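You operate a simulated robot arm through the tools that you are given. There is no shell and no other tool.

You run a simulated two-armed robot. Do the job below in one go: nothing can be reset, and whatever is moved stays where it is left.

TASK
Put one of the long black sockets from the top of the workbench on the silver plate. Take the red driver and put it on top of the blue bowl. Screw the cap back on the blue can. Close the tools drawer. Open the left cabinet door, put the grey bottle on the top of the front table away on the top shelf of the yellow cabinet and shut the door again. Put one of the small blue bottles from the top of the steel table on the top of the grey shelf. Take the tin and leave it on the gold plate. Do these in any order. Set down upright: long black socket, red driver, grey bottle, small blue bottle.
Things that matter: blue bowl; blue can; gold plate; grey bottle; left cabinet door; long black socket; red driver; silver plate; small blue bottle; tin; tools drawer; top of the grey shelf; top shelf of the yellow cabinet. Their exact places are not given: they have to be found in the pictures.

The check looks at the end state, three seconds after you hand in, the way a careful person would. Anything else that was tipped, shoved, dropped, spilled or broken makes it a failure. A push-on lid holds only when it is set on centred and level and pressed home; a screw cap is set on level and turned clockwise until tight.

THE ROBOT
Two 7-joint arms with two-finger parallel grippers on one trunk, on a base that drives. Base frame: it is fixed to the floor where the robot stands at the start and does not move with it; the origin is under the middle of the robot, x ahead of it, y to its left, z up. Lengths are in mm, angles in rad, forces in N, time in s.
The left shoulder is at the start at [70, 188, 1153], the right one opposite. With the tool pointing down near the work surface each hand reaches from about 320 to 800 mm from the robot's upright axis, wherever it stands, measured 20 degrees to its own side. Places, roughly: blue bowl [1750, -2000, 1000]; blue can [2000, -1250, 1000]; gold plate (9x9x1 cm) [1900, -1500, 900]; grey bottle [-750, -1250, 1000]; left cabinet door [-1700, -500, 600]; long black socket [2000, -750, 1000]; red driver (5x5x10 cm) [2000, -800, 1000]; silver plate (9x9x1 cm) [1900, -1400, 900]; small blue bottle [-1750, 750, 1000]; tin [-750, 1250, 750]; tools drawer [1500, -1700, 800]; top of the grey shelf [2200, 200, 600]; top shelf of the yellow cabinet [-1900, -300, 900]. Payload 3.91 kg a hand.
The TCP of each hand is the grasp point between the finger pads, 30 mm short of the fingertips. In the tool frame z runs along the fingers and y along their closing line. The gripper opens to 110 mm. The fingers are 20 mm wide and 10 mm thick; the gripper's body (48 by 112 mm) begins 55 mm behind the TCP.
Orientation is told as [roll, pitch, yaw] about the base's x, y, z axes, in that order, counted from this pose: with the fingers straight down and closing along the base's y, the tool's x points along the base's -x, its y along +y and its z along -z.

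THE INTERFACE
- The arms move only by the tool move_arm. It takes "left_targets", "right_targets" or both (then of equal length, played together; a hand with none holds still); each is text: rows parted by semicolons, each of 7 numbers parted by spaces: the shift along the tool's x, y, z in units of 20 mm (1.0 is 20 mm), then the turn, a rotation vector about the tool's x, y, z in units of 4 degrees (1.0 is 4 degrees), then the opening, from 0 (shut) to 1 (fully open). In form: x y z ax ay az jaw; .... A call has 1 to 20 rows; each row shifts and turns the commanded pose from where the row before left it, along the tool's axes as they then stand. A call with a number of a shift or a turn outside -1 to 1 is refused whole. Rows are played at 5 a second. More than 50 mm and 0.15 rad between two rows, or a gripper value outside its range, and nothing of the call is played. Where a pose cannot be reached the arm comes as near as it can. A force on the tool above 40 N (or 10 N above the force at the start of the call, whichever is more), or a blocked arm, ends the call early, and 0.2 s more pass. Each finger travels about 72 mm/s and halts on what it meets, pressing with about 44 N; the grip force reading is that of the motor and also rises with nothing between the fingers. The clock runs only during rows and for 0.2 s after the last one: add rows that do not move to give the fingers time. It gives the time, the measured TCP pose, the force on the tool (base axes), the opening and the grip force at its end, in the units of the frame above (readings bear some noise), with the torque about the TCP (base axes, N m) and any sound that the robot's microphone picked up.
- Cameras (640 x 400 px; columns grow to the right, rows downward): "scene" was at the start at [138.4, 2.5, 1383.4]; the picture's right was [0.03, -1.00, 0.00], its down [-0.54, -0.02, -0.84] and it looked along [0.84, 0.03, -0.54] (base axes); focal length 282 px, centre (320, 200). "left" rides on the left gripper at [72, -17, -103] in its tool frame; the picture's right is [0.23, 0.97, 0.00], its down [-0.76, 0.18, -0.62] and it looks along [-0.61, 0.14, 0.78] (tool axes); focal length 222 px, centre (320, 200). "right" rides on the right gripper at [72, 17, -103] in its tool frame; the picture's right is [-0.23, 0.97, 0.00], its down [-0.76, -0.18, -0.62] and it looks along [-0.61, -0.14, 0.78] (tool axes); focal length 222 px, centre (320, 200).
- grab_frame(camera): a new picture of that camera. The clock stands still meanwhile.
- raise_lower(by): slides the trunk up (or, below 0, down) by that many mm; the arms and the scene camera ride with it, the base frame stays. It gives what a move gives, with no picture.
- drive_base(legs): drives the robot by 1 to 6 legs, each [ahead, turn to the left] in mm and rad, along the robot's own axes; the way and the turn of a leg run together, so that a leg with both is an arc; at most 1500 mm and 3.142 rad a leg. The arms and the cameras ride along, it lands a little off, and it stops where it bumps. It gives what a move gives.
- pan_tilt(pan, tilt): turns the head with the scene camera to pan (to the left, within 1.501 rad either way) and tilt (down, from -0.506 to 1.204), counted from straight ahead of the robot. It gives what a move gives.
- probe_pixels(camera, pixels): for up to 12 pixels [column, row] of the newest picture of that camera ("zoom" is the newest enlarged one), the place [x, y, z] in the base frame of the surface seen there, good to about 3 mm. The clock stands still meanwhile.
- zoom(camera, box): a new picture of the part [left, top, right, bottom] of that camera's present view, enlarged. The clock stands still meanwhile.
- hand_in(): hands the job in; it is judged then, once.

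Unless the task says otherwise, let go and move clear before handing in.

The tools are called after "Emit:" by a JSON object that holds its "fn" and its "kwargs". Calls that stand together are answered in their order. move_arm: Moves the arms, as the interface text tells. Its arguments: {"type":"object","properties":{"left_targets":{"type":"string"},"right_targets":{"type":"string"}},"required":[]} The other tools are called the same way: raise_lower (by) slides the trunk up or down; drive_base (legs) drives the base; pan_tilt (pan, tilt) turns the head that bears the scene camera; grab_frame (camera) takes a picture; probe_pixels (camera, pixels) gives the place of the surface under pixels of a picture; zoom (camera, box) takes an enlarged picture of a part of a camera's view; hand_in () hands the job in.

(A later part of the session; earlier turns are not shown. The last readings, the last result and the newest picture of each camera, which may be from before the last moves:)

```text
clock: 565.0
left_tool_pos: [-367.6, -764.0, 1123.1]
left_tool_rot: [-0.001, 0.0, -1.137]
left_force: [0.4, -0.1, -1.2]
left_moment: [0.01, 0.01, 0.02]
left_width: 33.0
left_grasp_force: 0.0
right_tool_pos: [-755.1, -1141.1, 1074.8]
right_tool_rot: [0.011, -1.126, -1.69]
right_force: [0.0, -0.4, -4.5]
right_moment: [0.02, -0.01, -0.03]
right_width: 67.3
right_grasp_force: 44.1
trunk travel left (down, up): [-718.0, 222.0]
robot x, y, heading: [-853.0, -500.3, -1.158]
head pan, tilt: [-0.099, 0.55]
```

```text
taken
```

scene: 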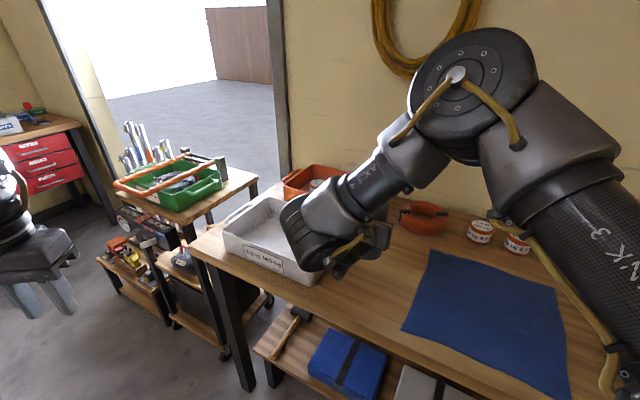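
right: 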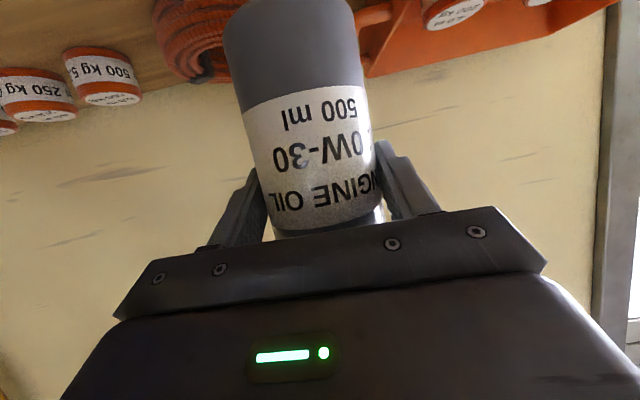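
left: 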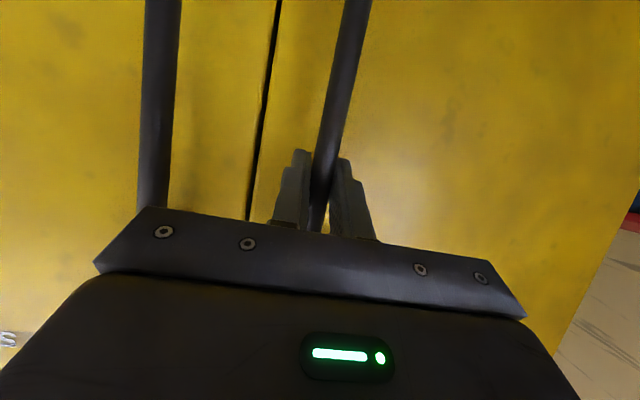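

I'll raise the trunk for clearance over the table items, then back away by turning left and drive to a staging point facing the cabinet.

Emit:
{"fn": "raise_lower", "kwargs": {"by": 120}}

Emit:
{"fn": "drive_base", "kwargs": {"legs": [[0, 1.702], [175, 0], [0, 2.855]]}}

Emit:
{"fn": "pan_tilt", "kwargs": {"pan": 0.0, "tilt": 0.55}}

Emit:
{"fn": "grab_frame", "kwargs": {"camera": "scene"}}

Emit:
{"fn": "grab_frame", "kwargs": {"camera": "right"}}

```text
clock: 566.5
left_tool_pos: [-367.0, -763.4, 1243.8]
left_tool_rot: [-0.003, 0.001, -1.138]
left_force: [-0.7, -0.2, -0.7]
left_moment: [0.0, 0.01, 0.01]
left_width: 32.8
left_grasp_force: 0.0
right_tool_pos: [-754.1, -1141.4, 1194.4]
right_tool_rot: [0.01, -1.126, -1.692]
right_force: [-0.3, 0.0, -5.0]
right_moment: [0.04, 0.01, 0.0]
right_width: 67.3
right_grasp_force: 44.5
trunk travel left (down, up): [-838.0, 102.0]
robot x, y, heading: [-851.3, -502.6, -1.159]
head pan, tilt: [-0.099, 0.55]
```

```text
clock: 578.8
left_tool_pos: [-1039.0, -847.5, 1243.2]
left_tool_rot: [-0.005, 0.001, -2.875]
left_force: [-0.1, 0.3, -0.4]
left_moment: [0.01, 0.03, 0.01]
left_width: 32.9
left_grasp_force: 0.1
right_tool_pos: [-1348.8, -403.1, 1195.5]
right_tool_rot: [0.009, -1.125, 2.853]
right_force: [0.1, -0.2, -5.0]
right_moment: [0.01, -0.04, -0.02]
right_width: 67.1
right_grasp_force: 44.1
trunk travel left (down, up): [-838.0, 102.0]
robot x, y, heading: [-702.8, -410.9, -2.892]
head pan, tilt: [-0.099, 0.55]
```

```text
clock: 579.4
left_tool_pos: [-1039.6, -847.0, 1242.3]
left_tool_rot: [-0.002, 0.0, -2.876]
left_force: [-0.4, 0.2, 0.6]
left_moment: [-0.01, 0.03, 0.0]
left_width: 33.3
left_grasp_force: 0.0
right_tool_pos: [-1348.8, -402.5, 1194.6]
right_tool_rot: [0.01, -1.127, 2.855]
right_force: [-0.8, -0.4, -4.2]
right_moment: [-0.03, -0.07, 0.01]
right_width: 67.2
right_grasp_force: 44.1
trunk travel left (down, up): [-838.0, 102.0]
robot x, y, heading: [-701.8, -415.4, -2.893]
head pan, tilt: [0.0, 0.55]
```

```text
taken
```

scene: 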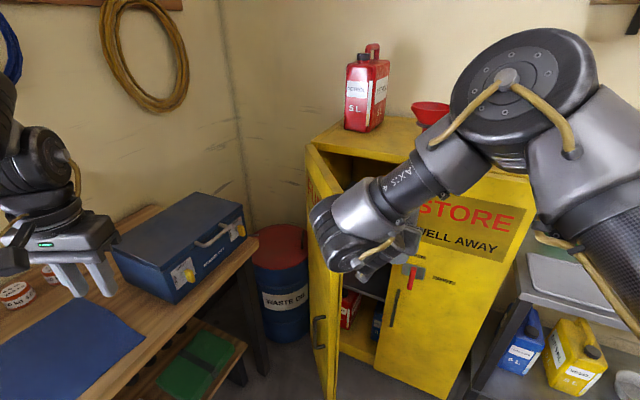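

```text
taken
```

right: 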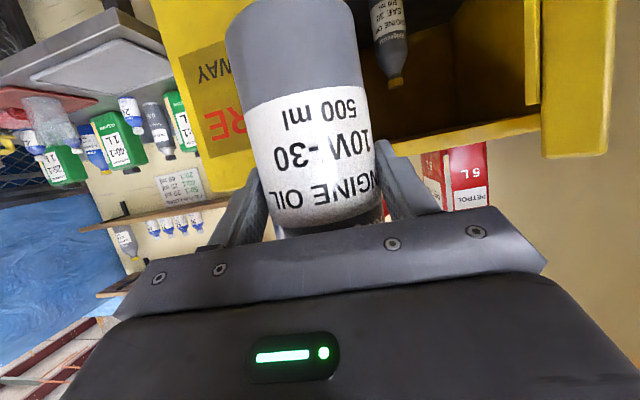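

The current staging makes the wrist angle unfavourable, so I'll use a staging point farther right, (-775,-166) heading 3.6, from which the right arm can reach in diagonally.

Emit:
{"fn": "drive_base", "kwargs": {"legs": [[0, -1.53], [258, 0], [0, 1.742]]}}

Emit:
{"fn": "grab_frame", "kwargs": {"camera": "scene"}}

```text
clock: 589.3
left_tool_pos: [-999.4, -670.5, 1243.3]
left_tool_rot: [-0.002, -0.001, -2.64]
left_force: [-0.4, -0.2, -0.3]
left_moment: [-0.02, 0.02, -0.02]
left_width: 33.1
left_grasp_force: 0.0
right_tool_pos: [-1403.6, -311.3, 1195.4]
right_tool_rot: [0.014, -1.124, 3.09]
right_force: [-0.8, 0.6, -5.9]
right_moment: [0.02, -0.06, 0.01]
right_width: 66.9
right_grasp_force: 44.2
trunk travel left (down, up): [-838.0, 102.0]
robot x, y, heading: [-771.7, -165.1, -2.658]
head pan, tilt: [0.0, 0.55]
```

```text
taken
```

scene: 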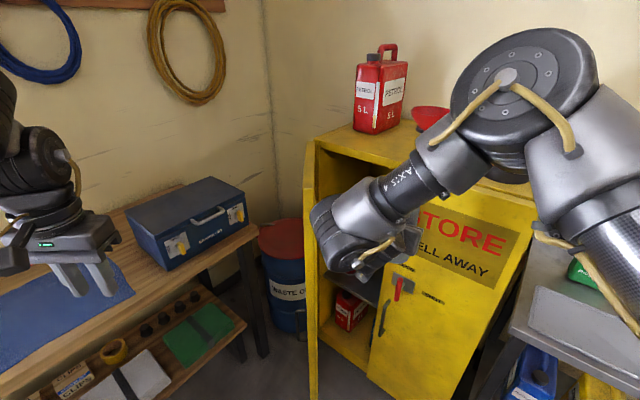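

I'll turn the hand to yaw ≈3.3 and move it back and left relative to the robot for a clear diagonal drive-in.

Emit:
{"fn": "move_arm", "kwargs": {"right_targets": "0 0 0 -0.907 0 -0.427 0.45; 0 0 0 -0.907 0 -0.427 0.45; 0 0 0 -0.907 0 -0.427 0.45; 0.344 0.8 -0.722 0 0 0 0.45; 0.344 0.8 -0.722 0 0 0 0.45; 0.344 0.8 -0.722 0 0 0 0.45; 0.344 0.8 -0.722 0 0 0 0.45; 0.344 0.8 -0.722 0 0 0 0.45; 0 0 0 0 0 0 0.45"}}

Emit:
{"fn": "grab_frame", "kwargs": {"camera": "scene"}}

```text
clock: 591.3
left_tool_pos: [-999.2, -670.1, 1242.4]
left_tool_rot: [-0.001, 0.001, -2.64]
left_force: [0.1, -0.2, -0.5]
left_moment: [-0.01, -0.02, 0.01]
left_width: 33.2
left_grasp_force: 0.0
right_tool_pos: [-1312.4, -377.3, 1195.7]
right_tool_rot: [0.016, -1.125, -2.987]
right_force: [-0.2, -0.9, -4.3]
right_moment: [0.0, -0.06, 0.04]
right_width: 67.1
right_grasp_force: 44.8
trunk travel left (down, up): [-838.0, 102.0]
robot x, y, heading: [-775.3, -172.7, -2.659]
head pan, tilt: [0.0, 0.55]
```

```text
taken
```

scene: 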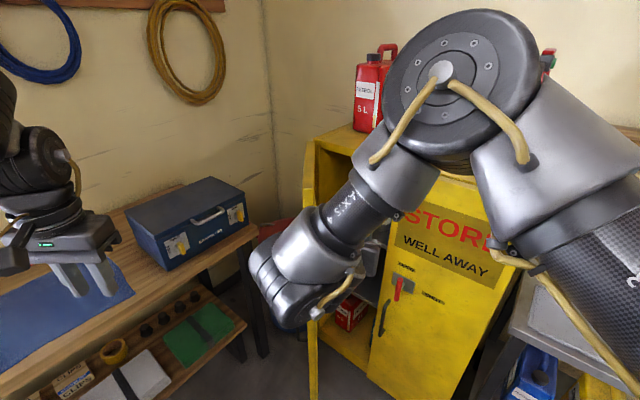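

Hand is at the planned spot. I'll drive 300 mm forward.

Emit:
{"fn": "drive_base", "kwargs": {"legs": [[295, 0]]}}

Emit:
{"fn": "grab_frame", "kwargs": {"camera": "scene"}}

Emit:
{"fn": "grab_frame", "kwargs": {"camera": "right"}}

```text
clock: 593.3
left_tool_pos: [-1257.6, -805.7, 1243.1]
left_tool_rot: [-0.005, -0.003, -2.639]
left_force: [-0.1, 0.4, -0.4]
left_moment: [-0.02, 0.03, 0.0]
left_width: 32.9
left_grasp_force: 0.1
right_tool_pos: [-1571.6, -512.0, 1196.5]
right_tool_rot: [0.015, -1.128, -2.987]
right_force: [0.1, 0.1, -4.4]
right_moment: [0.01, -0.06, 0.0]
right_width: 67.0
right_grasp_force: 44.1
trunk travel left (down, up): [-838.0, 102.0]
robot x, y, heading: [-1032.6, -307.3, -2.657]
head pan, tilt: [0.0, 0.55]
```

```text
taken
```

scene: 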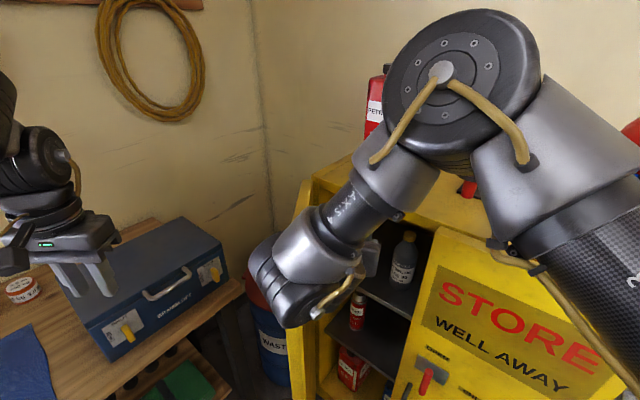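

```text
taken
```

right: 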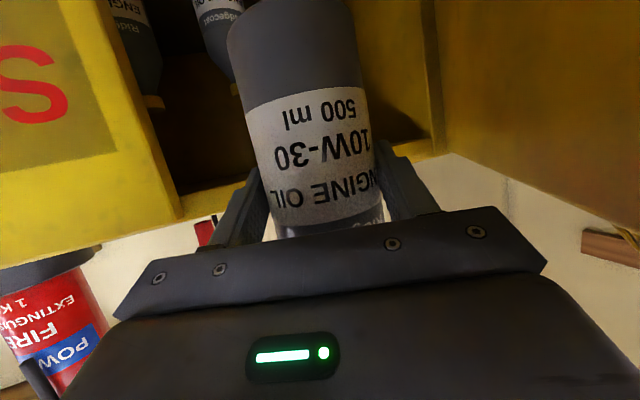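

The bottle is in front of the opening but still above the cabinet. Before lowering the trunk I'll check the left hand's clearance to the table and box.

Emit:
{"fn": "probe_pixels", "kwargs": {"camera": "scene", "pixels": [[150, 290], [100, 330], [225, 260], [110, 380], [240, 288], [90, 275], [60, 240], [400, 270], [395, 285], [360, 260], [330, 200], [440, 250]]}}

```text
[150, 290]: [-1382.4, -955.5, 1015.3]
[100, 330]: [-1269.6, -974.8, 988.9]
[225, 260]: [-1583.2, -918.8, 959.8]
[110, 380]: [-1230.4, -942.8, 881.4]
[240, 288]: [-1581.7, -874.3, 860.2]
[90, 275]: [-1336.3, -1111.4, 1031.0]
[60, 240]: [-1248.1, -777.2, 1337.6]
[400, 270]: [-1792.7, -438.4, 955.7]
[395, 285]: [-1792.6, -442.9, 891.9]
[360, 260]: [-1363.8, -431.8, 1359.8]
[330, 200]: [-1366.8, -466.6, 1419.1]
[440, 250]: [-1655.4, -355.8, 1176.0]
```

Clear: the left hand stays ~65 mm in front of the table edge. I'll lower the trunk 215 mm.

Emit:
{"fn": "raise_lower", "kwargs": {"by": -215}}

Emit:
{"fn": "grab_frame", "kwargs": {"camera": "scene"}}

Emit:
{"fn": "grab_frame", "kwargs": {"camera": "right"}}

```text
clock: 595.6
left_tool_pos: [-1260.2, -807.9, 1028.5]
left_tool_rot: [-0.004, -0.001, -2.638]
left_force: [-0.2, 0.4, -0.7]
left_moment: [0.02, 0.0, 0.0]
left_width: 32.9
left_grasp_force: 0.1
right_tool_pos: [-1571.9, -513.5, 981.6]
right_tool_rot: [0.014, -1.125, -2.985]
right_force: [-0.7, -0.3, -5.0]
right_moment: [0.02, -0.05, -0.02]
right_width: 66.8
right_grasp_force: 43.5
trunk travel left (down, up): [-623.0, 317.0]
robot x, y, heading: [-1030.4, -301.8, -2.66]
head pan, tilt: [0.0, 0.55]
```

```text
taken
```

scene: 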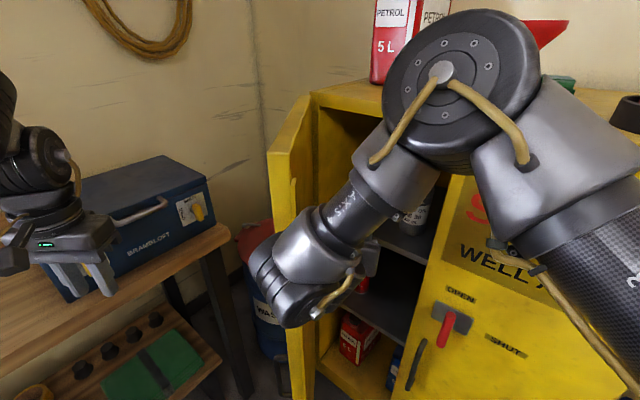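

```text
taken
```

right: 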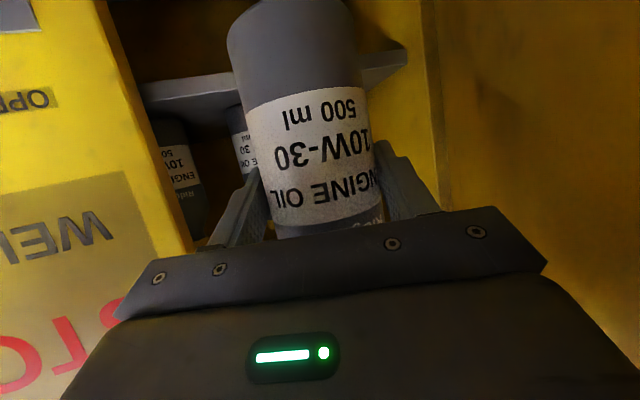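

The opening lies straight ahead; bottle bottom is ~24 mm above the shelf. I'll insert halfway first.

Emit:
{"fn": "move_arm", "kwargs": {"right_targets": "-0.443 0.013 0.927 0 0 0 0.45; -0.443 0.013 0.927 0 0 0 0.45; -0.443 0.013 0.927 0 0 0 0.45; -0.443 0.013 0.927 0 0 0 0.45; -0.443 0.013 0.927 0 0 0 0.45; -0.443 0.013 0.927 0 0 0 0.45; 0 0 0 0 0 0 0.45"}}

Emit:
{"fn": "grab_frame", "kwargs": {"camera": "right"}}

Emit:
{"fn": "grab_frame", "kwargs": {"camera": "scene"}}

```text
clock: 597.2
left_tool_pos: [-1262.6, -807.0, 1025.9]
left_tool_rot: [-0.003, 0.002, -2.638]
left_force: [0.2, -1.0, -0.7]
left_moment: [0.01, 0.02, 0.01]
left_width: 33.1
left_grasp_force: 0.1
right_tool_pos: [-1695.0, -536.1, 979.2]
right_tool_rot: [0.01, -1.123, -2.981]
right_force: [0.0, -0.3, -5.1]
right_moment: [-0.02, -0.03, 0.01]
right_width: 66.9
right_grasp_force: 43.6
trunk travel left (down, up): [-623.0, 317.0]
robot x, y, heading: [-1035.7, -305.3, -2.658]
head pan, tilt: [0.0, 0.55]
```

```text
taken
```

right: 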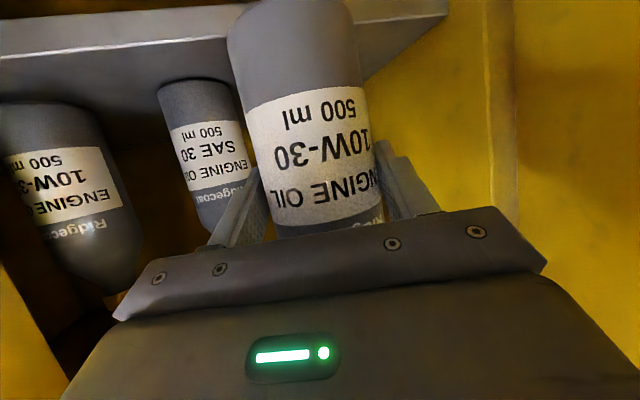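

```text
taken
```

scene: 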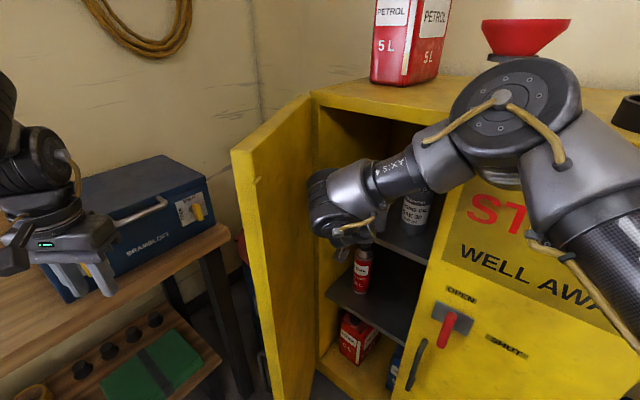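

Halfway in. I'll probe the neighbouring SAE 30 bottle and shelf edge from this view to verify clearances.

Emit:
{"fn": "probe_pixels", "kwargs": {"camera": "right", "pixels": [[205, 160], [172, 130], [245, 150], [190, 90], [60, 180], [150, 40], [400, 20], [420, 12], [215, 205], [490, 60], [560, 100]]}}

Emit:
{"fn": "probe_pixels", "kwargs": {"camera": "scene", "pixels": [[250, 200], [300, 105], [232, 155], [270, 390], [310, 200], [330, 285], [360, 285], [415, 205]]}}

```text
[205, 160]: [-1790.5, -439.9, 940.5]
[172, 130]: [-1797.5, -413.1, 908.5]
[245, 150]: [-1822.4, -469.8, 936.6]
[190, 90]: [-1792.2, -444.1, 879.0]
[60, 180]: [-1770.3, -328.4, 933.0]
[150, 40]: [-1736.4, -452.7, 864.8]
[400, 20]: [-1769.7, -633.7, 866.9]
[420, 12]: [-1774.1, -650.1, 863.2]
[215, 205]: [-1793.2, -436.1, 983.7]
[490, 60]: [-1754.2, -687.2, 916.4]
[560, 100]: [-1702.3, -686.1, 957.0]
```

```text
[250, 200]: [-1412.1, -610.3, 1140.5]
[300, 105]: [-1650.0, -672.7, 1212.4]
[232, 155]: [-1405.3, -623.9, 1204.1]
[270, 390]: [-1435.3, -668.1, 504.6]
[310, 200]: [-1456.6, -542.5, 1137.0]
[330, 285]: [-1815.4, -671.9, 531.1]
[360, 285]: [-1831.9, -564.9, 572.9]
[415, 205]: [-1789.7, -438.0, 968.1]
```

Clearances are fine (51 mm to the neighbour). I'll insert the remaining 120 mm.

Emit:
{"fn": "move_arm", "kwargs": {"right_targets": "-0.437 0 0.913 0 0 0 0.45; -0.437 0 0.913 0 0 0 0.45; -0.437 0 0.913 0 0 0 0.45; -0.437 0 0.913 0 0 0 0.45; -0.437 0 0.913 0 0 0 0.45; -0.437 0 0.913 0 0 0 0.45; 0 0 0 0 0 0 0.45"}}

Emit:
{"fn": "grab_frame", "kwargs": {"camera": "right"}}

Emit:
{"fn": "grab_frame", "kwargs": {"camera": "scene"}}

```text
clock: 598.8
left_tool_pos: [-1259.9, -806.7, 1027.0]
left_tool_rot: [-0.004, 0.0, -2.639]
left_force: [0.4, 0.0, -0.4]
left_moment: [0.01, 0.04, -0.02]
left_width: 32.9
left_grasp_force: 0.0
right_tool_pos: [-1811.5, -554.7, 979.5]
right_tool_rot: [0.017, -1.127, -2.988]
right_force: [-0.4, 0.3, -4.5]
right_moment: [0.02, -0.01, -0.02]
right_width: 67.0
right_grasp_force: 43.2
trunk travel left (down, up): [-623.0, 317.0]
robot x, y, heading: [-1031.6, -306.0, -2.657]
head pan, tilt: [0.0, 0.55]
```

```text
taken
```

right: 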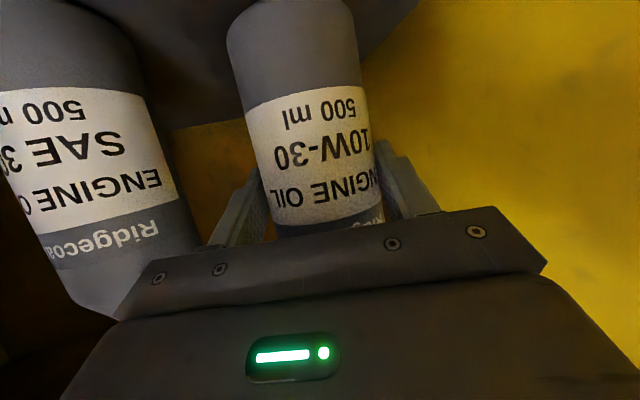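

```text
taken
```

scene: 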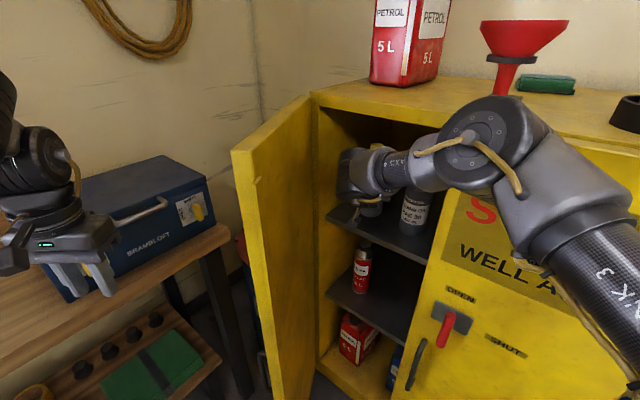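

In place at (-1811,-555). I'll lower it gently onto the shelf.

Emit:
{"fn": "move_arm", "kwargs": {"right_targets": "0.4 0 0.19 0 0 0 0.45; 0.4 0 0.19 0 0 0 0.45; 0 0 0 0 0 0 0.45"}}

Emit:
{"fn": "move_arm", "kwargs": {"right_targets": "0.07 0 0.033 0 0 0 0.45; 0 0 0 0 0 0 0.45"}}

Emit:
{"fn": "move_arm", "kwargs": {"right_targets": "0.07 0 0.033 0 0 0 0.45; 0 0 0 0 0 0 0.45"}}

```text
clock: 599.6
left_tool_pos: [-1259.1, -806.5, 1027.3]
left_tool_rot: [-0.004, 0.0, -2.64]
left_force: [0.1, 0.2, 0.4]
left_moment: [0.01, 0.01, 0.03]
left_width: 32.9
left_grasp_force: 0.1
right_tool_pos: [-1811.3, -555.4, 962.9]
right_tool_rot: [0.016, -1.127, -2.99]
right_force: [-0.3, 0.3, -3.8]
right_moment: [-0.01, -0.03, 0.0]
right_width: 67.1
right_grasp_force: 43.7
trunk travel left (down, up): [-623.0, 317.0]
robot x, y, heading: [-1033.8, -303.9, -2.66]
head pan, tilt: [0.0, 0.55]
```

```text
clock: 600.2
left_tool_pos: [-1260.0, -807.5, 1027.3]
left_tool_rot: [-0.003, -0.001, -2.639]
left_force: [-1.0, 0.3, -0.5]
left_moment: [0.02, 0.04, 0.0]
left_width: 33.0
left_grasp_force: 0.0
right_tool_pos: [-1811.1, -555.6, 960.8]
right_tool_rot: [0.017, -1.128, -2.988]
right_force: [-0.1, 0.1, -4.8]
right_moment: [0.04, -0.04, 0.0]
right_width: 67.1
right_grasp_force: 43.7
trunk travel left (down, up): [-623.0, 317.0]
robot x, y, heading: [-1034.0, -302.3, -2.657]
head pan, tilt: [0.0, 0.55]
```

```text
clock: 600.8
left_tool_pos: [-1261.1, -806.7, 1028.4]
left_tool_rot: [-0.003, 0.0, -2.64]
left_force: [-0.3, 0.1, -0.6]
left_moment: [-0.02, -0.03, 0.01]
left_width: 32.9
left_grasp_force: 0.0
right_tool_pos: [-1810.9, -556.7, 958.8]
right_tool_rot: [0.018, -1.128, -2.989]
right_force: [-0.1, -0.5, -5.0]
right_moment: [0.02, -0.05, -0.02]
right_width: 66.8
right_grasp_force: 43.8
trunk travel left (down, up): [-623.0, 317.0]
robot x, y, heading: [-1033.1, -304.7, -2.659]
head pan, tilt: [0.0, 0.55]
```

Emit:
{"fn": "move_arm", "kwargs": {"right_targets": "0.06 0 0.028 0 0 0 0.45; 0 0 0 0 0 0 0.45"}}

Emit:
{"fn": "move_arm", "kwargs": {"right_targets": "0.06 0 0.028 0 0 0 0.45; 0 0 0 0 0 0 0.45"}}

Emit:
{"fn": "move_arm", "kwargs": {"right_targets": "0.05 0 0.024 0 0 0 0.45; 0 0 0 0 0 0 0.45"}}

```text
clock: 601.4
left_tool_pos: [-1260.4, -807.1, 1028.0]
left_tool_rot: [-0.004, -0.001, -2.639]
left_force: [0.9, -0.3, -0.5]
left_moment: [0.0, 0.04, 0.0]
left_width: 32.9
left_grasp_force: 0.1
right_tool_pos: [-1810.4, -555.9, 957.6]
right_tool_rot: [0.017, -1.127, -2.988]
right_force: [0.2, -0.4, -5.5]
right_moment: [0.03, -0.06, 0.03]
right_width: 66.7
right_grasp_force: 43.6
trunk travel left (down, up): [-623.0, 317.0]
robot x, y, heading: [-1035.0, -301.7, -2.658]
head pan, tilt: [0.0, 0.55]
```

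```text
clock: 602.0
left_tool_pos: [-1259.9, -806.2, 1027.4]
left_tool_rot: [-0.002, 0.001, -2.639]
left_force: [0.3, -0.1, -0.8]
left_moment: [-0.04, 0.0, 0.01]
left_width: 33.0
left_grasp_force: 0.1
right_tool_pos: [-1810.8, -555.7, 957.5]
right_tool_rot: [0.017, -1.128, -2.987]
right_force: [0.3, 0.7, -4.1]
right_moment: [0.03, -0.02, 0.0]
right_width: 66.8
right_grasp_force: 44.3
trunk travel left (down, up): [-623.0, 317.0]
robot x, y, heading: [-1033.9, -306.4, -2.659]
head pan, tilt: [0.0, 0.55]
```

```text
clock: 602.6
left_tool_pos: [-1260.5, -807.2, 1028.0]
left_tool_rot: [-0.004, -0.001, -2.639]
left_force: [-0.3, -0.7, -1.2]
left_moment: [-0.04, 0.03, -0.02]
left_width: 33.0
left_grasp_force: 0.0
right_tool_pos: [-1811.7, -556.1, 956.7]
right_tool_rot: [0.018, -1.129, -2.988]
right_force: [-0.1, -0.8, -2.2]
right_moment: [0.07, 0.03, -0.01]
right_width: 66.9
right_grasp_force: 43.9
trunk travel left (down, up): [-623.0, 317.0]
robot x, y, heading: [-1035.4, -307.1, -2.657]
head pan, tilt: [0.0, 0.55]
```

Contact is beginning (-5 → -2 N). One or two more small steps.

Emit:
{"fn": "move_arm", "kwargs": {"right_targets": "0.04 0 0.019 0 0 0 0.45; 0 0 0 0 0 0 0.45"}}

Emit:
{"fn": "grab_frame", "kwargs": {"camera": "right"}}

```text
clock: 603.2
left_tool_pos: [-1259.8, -807.9, 1028.5]
left_tool_rot: [-0.003, -0.002, -2.638]
left_force: [0.2, 0.4, -0.3]
left_moment: [-0.02, -0.04, -0.02]
left_width: 33.0
left_grasp_force: 0.0
right_tool_pos: [-1810.4, -556.1, 956.7]
right_tool_rot: [0.019, -1.128, -2.989]
right_force: [-1.5, -0.8, -2.8]
right_moment: [0.05, 0.1, 0.04]
right_width: 66.7
right_grasp_force: 44.2
trunk travel left (down, up): [-623.0, 317.0]
robot x, y, heading: [-1031.0, -308.5, -2.663]
head pan, tilt: [0.0, 0.55]
```

```text
taken
```

right: 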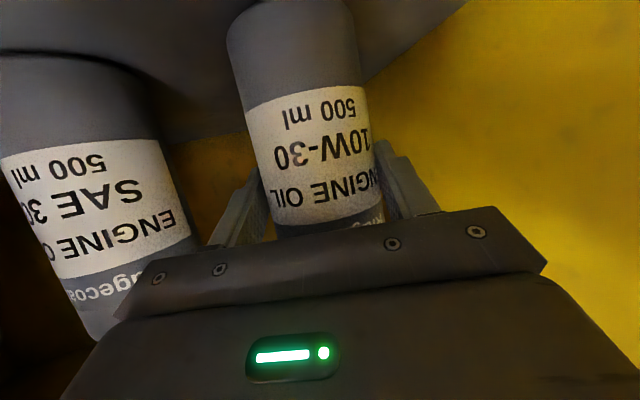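

Emit:
{"fn": "move_arm", "kwargs": {"right_targets": "0.045 0 0.02 0 0 0 0.45; 0 0 0 0 0 0 0.45"}}

```text
clock: 603.8
left_tool_pos: [-1257.8, -806.6, 1028.5]
left_tool_rot: [-0.004, -0.003, -2.64]
left_force: [0.7, 0.0, 0.1]
left_moment: [0.01, -0.02, 0.02]
left_width: 32.9
left_grasp_force: 0.0
right_tool_pos: [-1810.0, -556.1, 956.7]
right_tool_rot: [0.016, -1.131, -2.99]
right_force: [-2.9, -1.0, 5.5]
right_moment: [0.26, 0.25, 0.12]
right_width: 66.9
right_grasp_force: 44.4
trunk travel left (down, up): [-623.0, 317.0]
robot x, y, heading: [-1034.1, -305.3, -2.659]
head pan, tilt: [0.0, 0.55]
```

Firm contact (≈10 N net). I'll open the jaw gradually.

Emit:
{"fn": "move_arm", "kwargs": {"right_targets": "0 0 0 0 0 0 0.62; 0 0 0 0 0 0 0.65; 0 0 0 0 0 0 0.68; 0 0 0 0 0 0 0.72; 0 0 0 0 0 0 0.78; 0 0 0 0 0 0 0.8; 0 0 0 0 0 0 0.8"}}

Emit:
{"fn": "grab_frame", "kwargs": {"camera": "right"}}

```text
clock: 605.4
left_tool_pos: [-1260.2, -807.8, 1028.1]
left_tool_rot: [-0.004, -0.002, -2.637]
left_force: [0.1, 0.3, 0.5]
left_moment: [0.0, 0.04, 0.01]
left_width: 33.1
left_grasp_force: 0.1
right_tool_pos: [-1810.7, -554.9, 955.7]
right_tool_rot: [0.018, -1.127, -2.989]
right_force: [-0.6, 0.0, 0.3]
right_moment: [-0.01, 0.0, -0.05]
right_width: 88.0
right_grasp_force: 0.0
trunk travel left (down, up): [-623.0, 317.0]
robot x, y, heading: [-1032.7, -303.2, -2.661]
head pan, tilt: [0.0, 0.55]
```

```text
taken
```

right: 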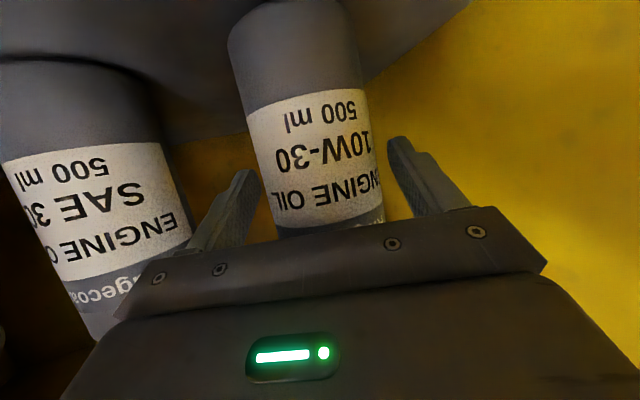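

The bottle stands free. I'll centre the fingers slightly and withdraw straight back.

Emit:
{"fn": "move_arm", "kwargs": {"right_targets": "0 -0.12 0 0 0 0 0.85; 0.21 0 -0.45 0 0 0 0.85; 0.43 0 -0.9 0 0 0 0.85; 0.43 0 -0.9 0 0 0 0.85; 0.43 0 -0.9 0 0 0 0.85; 0.43 0 -0.9 0 0 0 0.85; 0.43 0 -0.9 0 0 0 0.85; 0.43 0 -0.9 0 0 0 0.85; 0.43 0 -0.9 0 0 0 0.85; 0.43 0 -0.9 0 0 0 0.85; 0.43 0 -0.9 0 0 0 0.85; 0.43 0 -0.9 0 0 0 0.85; 0.43 0 -0.9 0 0 0 0.85; 0 0 0 0 0 0 0.85"}}

Emit:
{"fn": "grab_frame", "kwargs": {"camera": "right"}}

Emit:
{"fn": "grab_frame", "kwargs": {"camera": "scene"}}

```text
clock: 608.4
left_tool_pos: [-1260.3, -806.5, 1027.7]
left_tool_rot: [-0.002, -0.001, -2.639]
left_force: [0.8, 0.3, 0.6]
left_moment: [0.01, -0.02, 0.04]
left_width: 32.9
left_grasp_force: 0.0
right_tool_pos: [-1586.6, -515.6, 953.8]
right_tool_rot: [0.015, -1.126, -2.985]
right_force: [-0.5, 0.7, 0.3]
right_moment: [-0.02, -0.02, 0.03]
right_width: 93.4
right_grasp_force: 0.0
trunk travel left (down, up): [-623.0, 317.0]
robot x, y, heading: [-1032.5, -305.3, -2.656]
head pan, tilt: [0.0, 0.55]
```

```text
taken
```

right: 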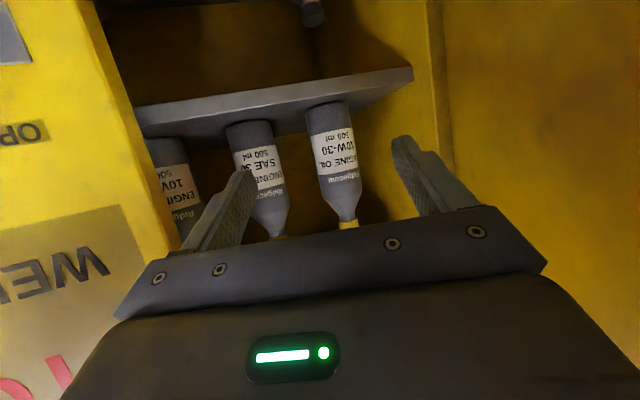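

```text
taken
```

scene: 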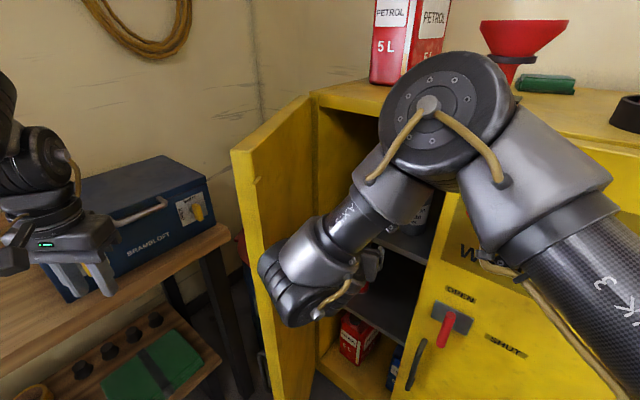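

The bottle stands beside the others on the top shelf. Now I'll back the robot away so I can close the door.

Emit:
{"fn": "drive_base", "kwargs": {"legs": [[-260, 0]]}}

Emit:
{"fn": "move_arm", "kwargs": {"right_targets": "0 0 0 0 1 0 0.4; 0 0 0 0 1 0 0.4; 0 0 0 0 1 0 0.4; 0 0 0 0 1 0 0.4; 0 0 0 0 1 0 0.4; 0 0 0 0 1 0 0.4; 0 0 0 0 1 0 0.4; 0 0 0 0 1 0 0.4; 0 0 0 0 1 0 0.4; 0 0 0 0 1 0 0.4; 0 0 0 0 1 0 0.4; 0 0 0 0 1 0 0.4; 0 0 0 0 1 0 0.4; 0 0 0 0 1 0 0.4; 0 0 0 0 1 0 0.4; 0 0 0 0 1 0 0.4; 0 0 0 0 0 0 0.4"}}

Emit:
{"fn": "pan_tilt", "kwargs": {"pan": -0.2, "tilt": 0.45}}

Emit:
{"fn": "grab_frame", "kwargs": {"camera": "scene"}}

```text
clock: 610.2
left_tool_pos: [-1030.9, -686.7, 1027.0]
left_tool_rot: [-0.004, -0.002, -2.64]
left_force: [0.2, -1.1, 0.5]
left_moment: [0.02, 0.02, 0.01]
left_width: 33.0
left_grasp_force: 0.0
right_tool_pos: [-1357.3, -394.5, 954.5]
right_tool_rot: [0.013, -1.126, -2.985]
right_force: [0.7, -0.7, 0.1]
right_moment: [-0.01, 0.01, 0.0]
right_width: 93.7
right_grasp_force: 0.0
trunk travel left (down, up): [-623.0, 317.0]
robot x, y, heading: [-803.9, -185.0, -2.662]
head pan, tilt: [0.0, 0.55]
```

```text
clock: 613.8
left_tool_pos: [-1030.3, -686.7, 1028.6]
left_tool_rot: [-0.004, -0.004, -2.642]
left_force: [-0.1, 0.4, -0.1]
left_moment: [0.02, 0.0, -0.01]
left_width: 32.9
left_grasp_force: 0.0
right_tool_pos: [-1356.9, -394.7, 954.1]
right_tool_rot: [0.008, -0.009, -2.973]
right_force: [-0.3, 0.6, 0.4]
right_moment: [0.01, -0.02, -0.01]
right_width: 44.1
right_grasp_force: 0.1
trunk travel left (down, up): [-623.0, 317.0]
robot x, y, heading: [-802.2, -185.5, -2.658]
head pan, tilt: [0.0, 0.55]
```

```text
clock: 614.6
left_tool_pos: [-1029.1, -685.9, 1028.2]
left_tool_rot: [-0.004, -0.003, -2.641]
left_force: [0.4, 0.2, 0.0]
left_moment: [0.01, 0.0, 0.0]
left_width: 33.0
left_grasp_force: 0.1
right_tool_pos: [-1357.1, -393.2, 953.3]
right_tool_rot: [0.005, -0.01, -2.975]
right_force: [0.1, -0.3, 0.3]
right_moment: [-0.04, 0.0, 0.01]
right_width: 44.1
right_grasp_force: 0.1
trunk travel left (down, up): [-623.0, 317.0]
robot x, y, heading: [-806.5, -181.8, -2.659]
head pan, tilt: [-0.201, 0.45]
```

```text
taken
```

scene: 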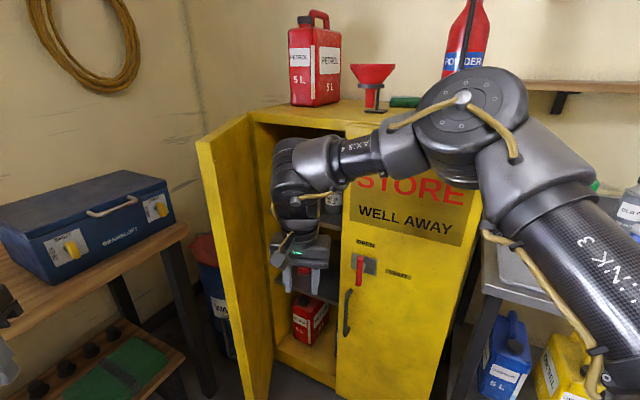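

I'll bring the right hand back to the side and turn the left hand so its front faces the way it will push the door shut.

Emit:
{"fn": "move_arm", "kwargs": {"left_targets": "0 0 0 0 0 1 0; 0 0 0 0 0 1 0; 0 0 0 0 0 1 0; 0 0 0 0 0 1 0; 0 0 0 0 0 1 0; 0 0 0 0 0 1 0; 0 0 0 0 0 1 0; 0 0 0 0 0 1 0; 0 0 0 0 0 1 0; 0 0 0 0 0 1 0; 0 0 0 0 0 1 0; 0 0 0 0 0 1 0; 0 0 0 0 0 1 0; 0 0 0 0 0 1 0; 0.946 -0.34 0 0 0 0 0; 0.946 -0.34 0 0 0 0 0; 0.946 -0.34 0 0 0 0 0; 0.946 -0.34 0 0 0 0 0; 0.946 -0.34 0 0 0 0 0", "right_targets": "0.573 -0.949 0 0 0 0 0.4; 0.573 -0.949 0 0 0 0 0.4; 0.573 -0.949 0 0 0 0 0.4; 0.573 -0.949 0 0 0 0 0.4; 0.573 -0.949 0 0 0 0 0.4; 0.573 -0.949 0 0 0 0 0.4; 0.573 -0.949 0 0 0 0 0.4; 0.573 -0.949 0 0 0 0 0.4; 0.573 -0.949 0 0 0 0 0.4; 0.573 -0.949 0 0 0 0 0.4; 0.573 -0.949 0 0 0 0 0.4; 0 0 0 0 0 0 0.4; 0 0 0 0 0 0 0.4; 0 0 0 0 0 0 0.4; 0 0 0 0 0 0 0.4; 0 0 0 0 0 0 0.4; 0 0 0 0 0 0 0.4; 0 0 0 0 0 0 0.4; 0 0 0 0 0 0 0.4"}}

Emit:
{"fn": "grab_frame", "kwargs": {"camera": "scene"}}

```text
clock: 618.6
left_tool_pos: [-929.6, -698.2, 1028.3]
left_tool_rot: [0.0, -0.004, 2.663]
left_force: [0.8, -0.1, -0.6]
left_moment: [0.04, 0.05, 0.04]
left_width: 0.0
left_grasp_force: 38.3
right_tool_pos: [-1267.0, -166.3, 952.6]
right_tool_rot: [0.004, -0.01, -2.974]
right_force: [0.0, 0.8, -0.7]
right_moment: [0.0, 0.04, -0.03]
right_width: 44.0
right_grasp_force: 0.1
trunk travel left (down, up): [-623.0, 317.0]
robot x, y, heading: [-804.0, -185.8, -2.658]
head pan, tilt: [-0.201, 0.45]
```

```text
taken
```

scene: 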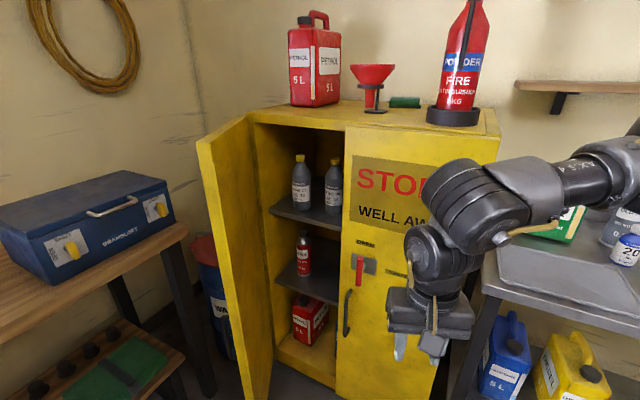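

The grey bottle stands at (301,180) on the top shelf. I'll drive closer for closing the door, keeping the left hand on the door's outer side.

Emit:
{"fn": "drive_base", "kwargs": {"legs": [[0, -0.24], [238, 0]]}}

Emit:
{"fn": "move_arm", "kwargs": {"left_targets": "0 0 0.9 0 0 0 0; 0 0 0.9 0 0 0 0; 0 0 0.9 0 0 0 0; 0 0 0.9 0 0 0 0; 0 0 0.9 0 0 0 0; 0 0 0 0 0 0 0"}}

Emit:
{"fn": "pan_tilt", "kwargs": {"pan": 0.3, "tilt": 0.5}}

Emit:
{"fn": "grab_frame", "kwargs": {"camera": "scene"}}

```text
clock: 621.2
left_tool_pos: [-1282.3, -712.3, 1027.4]
left_tool_rot: [0.001, -0.003, 2.426]
left_force: [0.1, 0.2, 0.2]
left_moment: [0.0, -0.01, 0.01]
left_width: 0.0
left_grasp_force: 37.9
right_tool_pos: [-1481.8, -114.7, 951.8]
right_tool_rot: [0.006, -0.01, 3.068]
right_force: [1.1, 0.2, -0.4]
right_moment: [-0.03, 0.0, 0.01]
right_width: 43.8
right_grasp_force: 0.1
trunk travel left (down, up): [-623.0, 317.0]
robot x, y, heading: [-1034.7, -237.6, -2.899]
head pan, tilt: [-0.201, 0.45]
```

```text
clock: 622.6
left_tool_pos: [-1282.7, -711.1, 938.2]
left_tool_rot: [0.001, -0.003, 2.425]
left_force: [1.0, 0.3, 0.6]
left_moment: [-0.01, -0.01, -0.03]
left_width: 0.4
left_grasp_force: 38.0
right_tool_pos: [-1482.4, -113.5, 952.8]
right_tool_rot: [0.008, -0.01, 3.068]
right_force: [0.2, -0.5, -0.7]
right_moment: [-0.01, 0.01, 0.01]
right_width: 44.1
right_grasp_force: 0.1
trunk travel left (down, up): [-623.0, 317.0]
robot x, y, heading: [-1035.7, -240.4, -2.904]
head pan, tilt: [-0.201, 0.45]
```

```text
clock: 623.5
left_tool_pos: [-1281.9, -710.8, 937.6]
left_tool_rot: [-0.001, -0.003, 2.423]
left_force: [-0.1, -0.2, -0.7]
left_moment: [0.03, -0.02, 0.0]
left_width: 0.1
left_grasp_force: 38.5
right_tool_pos: [-1482.8, -114.1, 951.7]
right_tool_rot: [0.005, -0.009, 3.068]
right_force: [0.4, 0.1, 0.4]
right_moment: [0.01, 0.0, 0.01]
right_width: 43.9
right_grasp_force: 0.0
trunk travel left (down, up): [-623.0, 317.0]
robot x, y, heading: [-1037.0, -237.8, -2.899]
head pan, tilt: [0.3, 0.499]
```

```text
taken
```

scene: 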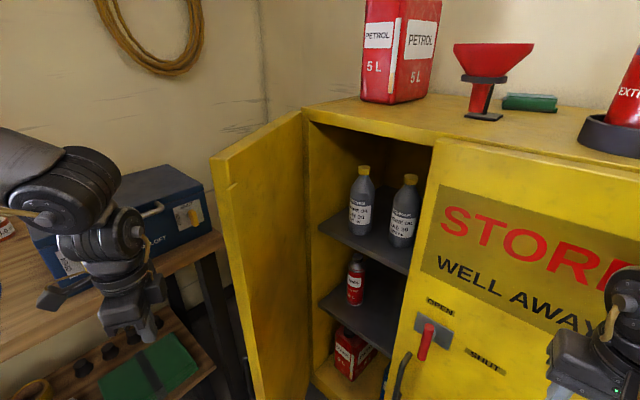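

I'll probe the door's free edge and outer geometry before pushing.

Emit:
{"fn": "probe_pixels", "kwargs": {"camera": "scene", "pixels": [[213, 160], [222, 200], [250, 380], [302, 115], [290, 200], [235, 250], [310, 160], [135, 320]]}}

```text
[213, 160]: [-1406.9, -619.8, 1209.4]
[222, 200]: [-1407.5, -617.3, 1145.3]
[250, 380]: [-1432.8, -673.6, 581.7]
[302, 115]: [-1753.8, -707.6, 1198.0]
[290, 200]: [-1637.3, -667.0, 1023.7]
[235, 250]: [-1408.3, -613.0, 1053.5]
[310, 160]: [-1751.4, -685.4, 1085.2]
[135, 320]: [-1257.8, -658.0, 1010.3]
```

Door is ~67° open, free edge at (-1407,-617). I'll bring the closed left hand against its outer face near the edge.

Emit:
{"fn": "move_arm", "kwargs": {"left_targets": "-0.777 0.833 0 0 0 0 0; -0.777 0.833 0 0 0 0 0; -0.777 0.833 0 0 0 0 0; -0.777 0.833 0 0 0 0 0; -0.777 0.833 0 0 0 0 0; -0.777 0.833 0 0 0 0 0; -0.43 -0.49 0 0 0 0 0; -0.43 -0.49 0 0 0 0 0; 0 0 0 0 0 0 0"}}

Emit:
{"fn": "grab_frame", "kwargs": {"camera": "scene"}}

```text
clock: 625.5
left_tool_pos: [-1418.2, -699.3, 938.1]
left_tool_rot: [-0.001, -0.004, 2.425]
left_force: [0.5, 0.3, 0.4]
left_moment: [-0.02, 0.03, -0.02]
left_width: 0.0
left_grasp_force: 38.0
right_tool_pos: [-1482.4, -114.6, 952.2]
right_tool_rot: [0.004, -0.01, 3.069]
right_force: [-0.5, -0.5, 0.5]
right_moment: [0.01, 0.0, -0.01]
right_width: 43.8
right_grasp_force: 0.0
trunk travel left (down, up): [-623.0, 317.0]
robot x, y, heading: [-1035.3, -240.7, -2.902]
head pan, tilt: [0.3, 0.499]
```

```text
taken
```

scene: 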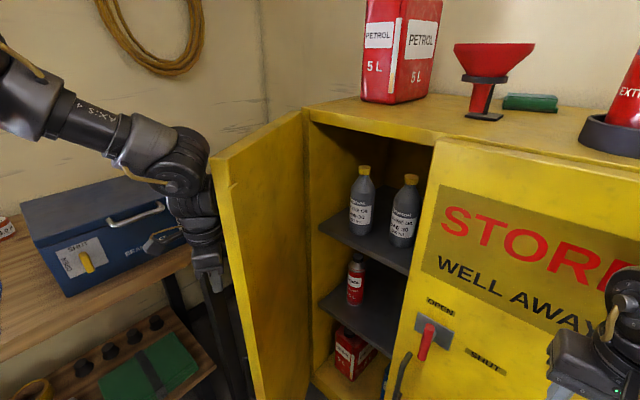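

The hand is at the door's outer side. I'll push along the arc, in stages.

Emit:
{"fn": "move_arm", "kwargs": {"left_targets": "-0.744 -0.532 0 0 0 0 0; -0.744 -0.532 0 0 0 0 0; -0.744 -0.532 0 0 0 0 0; -0.744 -0.532 0 0 0 0 0; -0.744 -0.532 0 0 0 0 0; 0 0 0 0 0 0 0"}}

Emit:
{"fn": "grab_frame", "kwargs": {"camera": "scene"}}

```text
clock: 626.9
left_tool_pos: [-1438.9, -611.0, 938.7]
left_tool_rot: [-0.001, -0.004, 2.424]
left_force: [-0.6, -0.3, 0.5]
left_moment: [0.03, 0.01, 0.01]
left_width: 0.0
left_grasp_force: 37.6
right_tool_pos: [-1482.0, -114.2, 953.2]
right_tool_rot: [0.005, -0.01, 3.067]
right_force: [0.8, 0.4, -1.1]
right_moment: [-0.01, -0.01, 0.0]
right_width: 44.1
right_grasp_force: 0.1
trunk travel left (down, up): [-623.0, 317.0]
robot x, y, heading: [-1037.5, -237.0, -2.901]
head pan, tilt: [0.3, 0.499]
```

```text
taken
```

scene: 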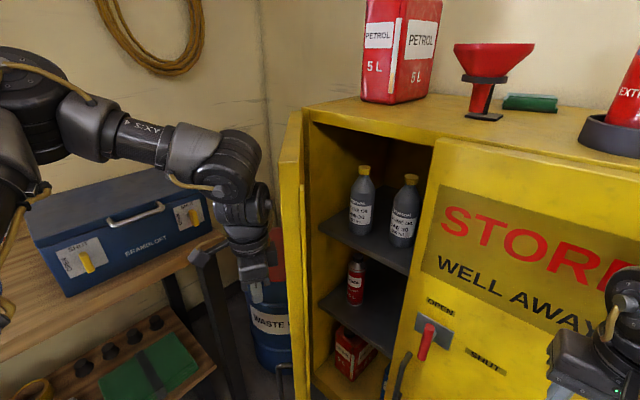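

The door is swinging in. I'll keep pushing.

Emit:
{"fn": "move_arm", "kwargs": {"left_targets": "-0.985 -0.28 0 0 0 0 0; -0.985 -0.28 0 0 0 0 0; -0.985 -0.28 0 0 0 0 0; -0.985 -0.28 0 0 0 0 0; -0.985 -0.28 0 0 0 0 0; -0.985 -0.28 0 0 0 0 0; 0 0 0 0 0 0 0"}}

Emit:
{"fn": "grab_frame", "kwargs": {"camera": "scene"}}

```text
clock: 628.5
left_tool_pos: [-1457.0, -585.3, 940.1]
left_tool_rot: [0.001, -0.003, 2.425]
left_force: [-0.4, 0.4, 0.2]
left_moment: [0.01, 0.01, 0.0]
left_width: 0.0
left_grasp_force: 38.1
left hand out of reach, approached as far as the arm can: row 2, 3, 4, 5, 6
right_tool_pos: [-1483.0, -113.9, 953.2]
right_tool_rot: [0.005, -0.011, 3.068]
right_force: [0.3, -0.2, -0.2]
right_moment: [-0.01, 0.0, 0.01]
right_width: 43.9
right_grasp_force: 0.1
trunk travel left (down, up): [-623.0, 317.0]
robot x, y, heading: [-1037.2, -244.1, -2.902]
head pan, tilt: [0.3, 0.499]
```

```text
taken
```

scene: 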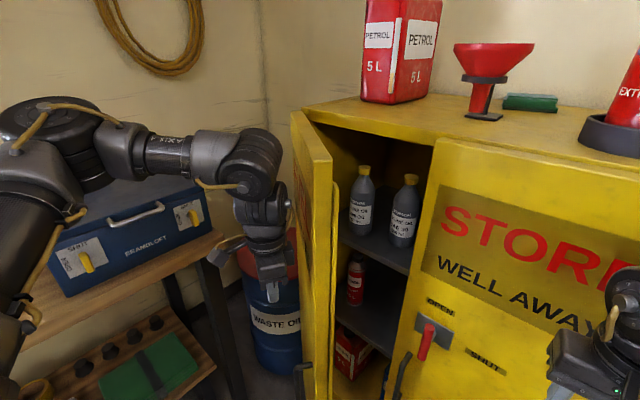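

The left arm hit a joint limit, but turning the robot to the right moves that hand along the closing arc. I'll turn right 0.2 rad.

Emit:
{"fn": "drive_base", "kwargs": {"legs": [[0, -0.2]]}}

Emit:
{"fn": "grab_frame", "kwargs": {"camera": "scene"}}

```text
clock: 629.7
left_tool_pos: [-1516.4, -494.8, 939.1]
left_tool_rot: [0.001, -0.003, 2.223]
left_force: [-0.6, 0.4, -0.5]
left_moment: [-0.01, 0.01, -0.04]
left_width: 0.0
left_grasp_force: 38.0
right_tool_pos: [-1448.9, -27.3, 951.8]
right_tool_rot: [0.007, -0.009, 2.868]
right_force: [0.2, -0.1, 0.6]
right_moment: [0.03, 0.0, 0.01]
right_width: 44.2
right_grasp_force: 0.2
trunk travel left (down, up): [-623.0, 317.0]
robot x, y, heading: [-1036.5, -239.4, -3.102]
head pan, tilt: [0.3, 0.499]
```

```text
taken
```

scene: 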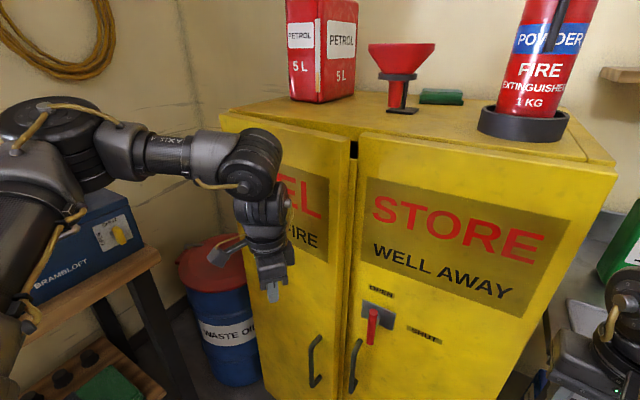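

The door has swung nearly shut. I'll zoom to see the remaining gap.

Emit:
{"fn": "zoom", "kwargs": {"camera": "scene", "box": [280, 110, 440, 400]}}

Emit:
{"fn": "probe_pixels", "kwargs": {"camera": "scene", "pixels": [[340, 200], [365, 200], [335, 300], [360, 290], [345, 160], [370, 160], [300, 260], [330, 385], [355, 385]]}}

```text
1.38 times, centred on (360, 255) of scene
```

zoom: 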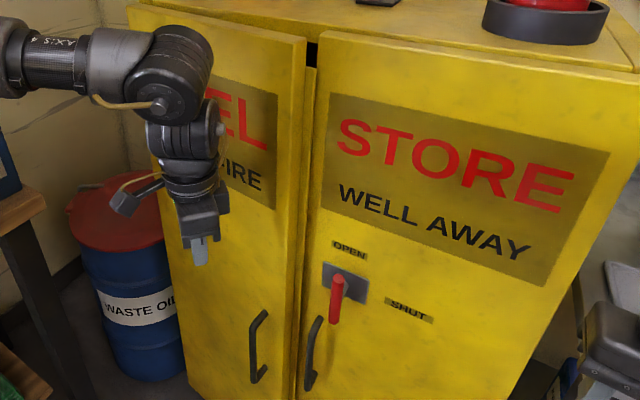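

```text
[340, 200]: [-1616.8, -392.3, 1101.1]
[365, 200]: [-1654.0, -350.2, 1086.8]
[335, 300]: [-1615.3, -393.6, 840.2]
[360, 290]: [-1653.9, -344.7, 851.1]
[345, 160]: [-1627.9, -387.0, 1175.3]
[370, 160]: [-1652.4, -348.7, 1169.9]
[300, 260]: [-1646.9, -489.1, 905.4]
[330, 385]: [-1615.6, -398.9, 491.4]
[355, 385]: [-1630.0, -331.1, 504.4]
```

About 40 mm of gap remains at the free edge. I'll pull the right hand back a bit and then push by driving forward slowly.

Emit:
{"fn": "move_arm", "kwargs": {"right_targets": "1 0 0 0 0 0 0.4; 1 0 0 0 0 0 0.4; 1 0 0 0 0 0 0.4; 1 0 0 0 0 0 0.4; 0 0 0 0 0 0 0.4"}}

Emit:
{"fn": "drive_base", "kwargs": {"legs": [[80, 0]]}}

Emit:
{"fn": "grab_frame", "kwargs": {"camera": "scene"}}

```text
clock: 630.9
left_tool_pos: [-1516.2, -494.7, 938.1]
left_tool_rot: [0.0, -0.004, 2.224]
left_force: [0.2, 0.2, 0.3]
left_moment: [-0.03, -0.01, 0.01]
left_width: 0.0
left_grasp_force: 37.6
right_tool_pos: [-1409.4, -38.9, 951.5]
right_tool_rot: [0.005, -0.008, 2.867]
right_force: [-0.7, -0.1, 0.4]
right_moment: [0.01, 0.0, 0.0]
right_width: 43.8
right_grasp_force: 0.0
right hand out of reach, approached as far as the arm can: row 3, 4
trunk travel left (down, up): [-623.0, 317.0]
robot x, y, heading: [-1037.4, -240.1, -3.101]
head pan, tilt: [0.3, 0.499]
```

```text
clock: 631.9
left_tool_pos: [-1594.8, -497.6, 939.3]
left_tool_rot: [0.002, -0.005, 2.224]
left_force: [1.0, 0.9, -0.9]
left_moment: [0.0, -0.03, 0.01]
left_width: 0.2
left_grasp_force: 37.6
right_tool_pos: [-1488.9, -42.0, 952.8]
right_tool_rot: [0.008, -0.01, 2.869]
right_force: [-0.5, 0.5, 0.3]
right_moment: [0.0, 0.01, -0.01]
right_width: 44.1
right_grasp_force: 0.1
trunk travel left (down, up): [-623.0, 317.0]
robot x, y, heading: [-1112.7, -246.6, -3.103]
head pan, tilt: [0.3, 0.499]
```

```text
taken
```

scene: 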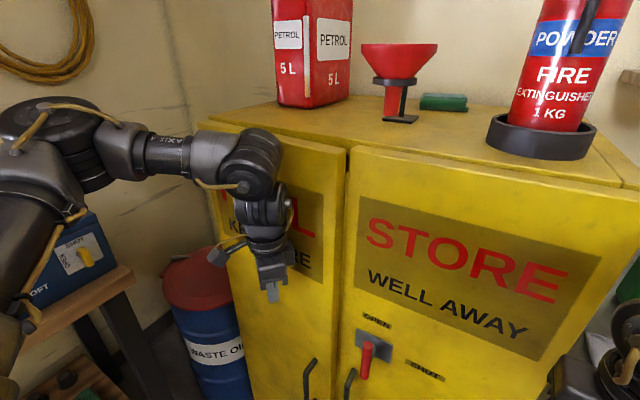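

Emit:
{"fn": "probe_pixels", "kwargs": {"camera": "scene", "pixels": [[335, 220], [360, 215], [332, 300], [352, 300], [300, 320], [225, 340], [270, 295]]}}

Emit:
{"fn": "zoom", "kwargs": {"camera": "scene", "box": [280, 130, 400, 260]}}

```text
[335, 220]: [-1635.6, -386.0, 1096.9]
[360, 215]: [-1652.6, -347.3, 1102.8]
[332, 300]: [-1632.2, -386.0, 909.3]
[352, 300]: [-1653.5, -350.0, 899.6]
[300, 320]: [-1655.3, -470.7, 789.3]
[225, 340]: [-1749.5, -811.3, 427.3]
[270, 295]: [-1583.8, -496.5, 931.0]
```

```text
3.08 times, centred on (340, 195) of scene
```

zoom: 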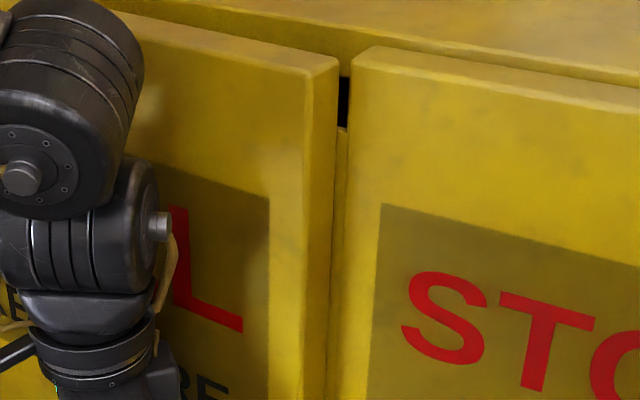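

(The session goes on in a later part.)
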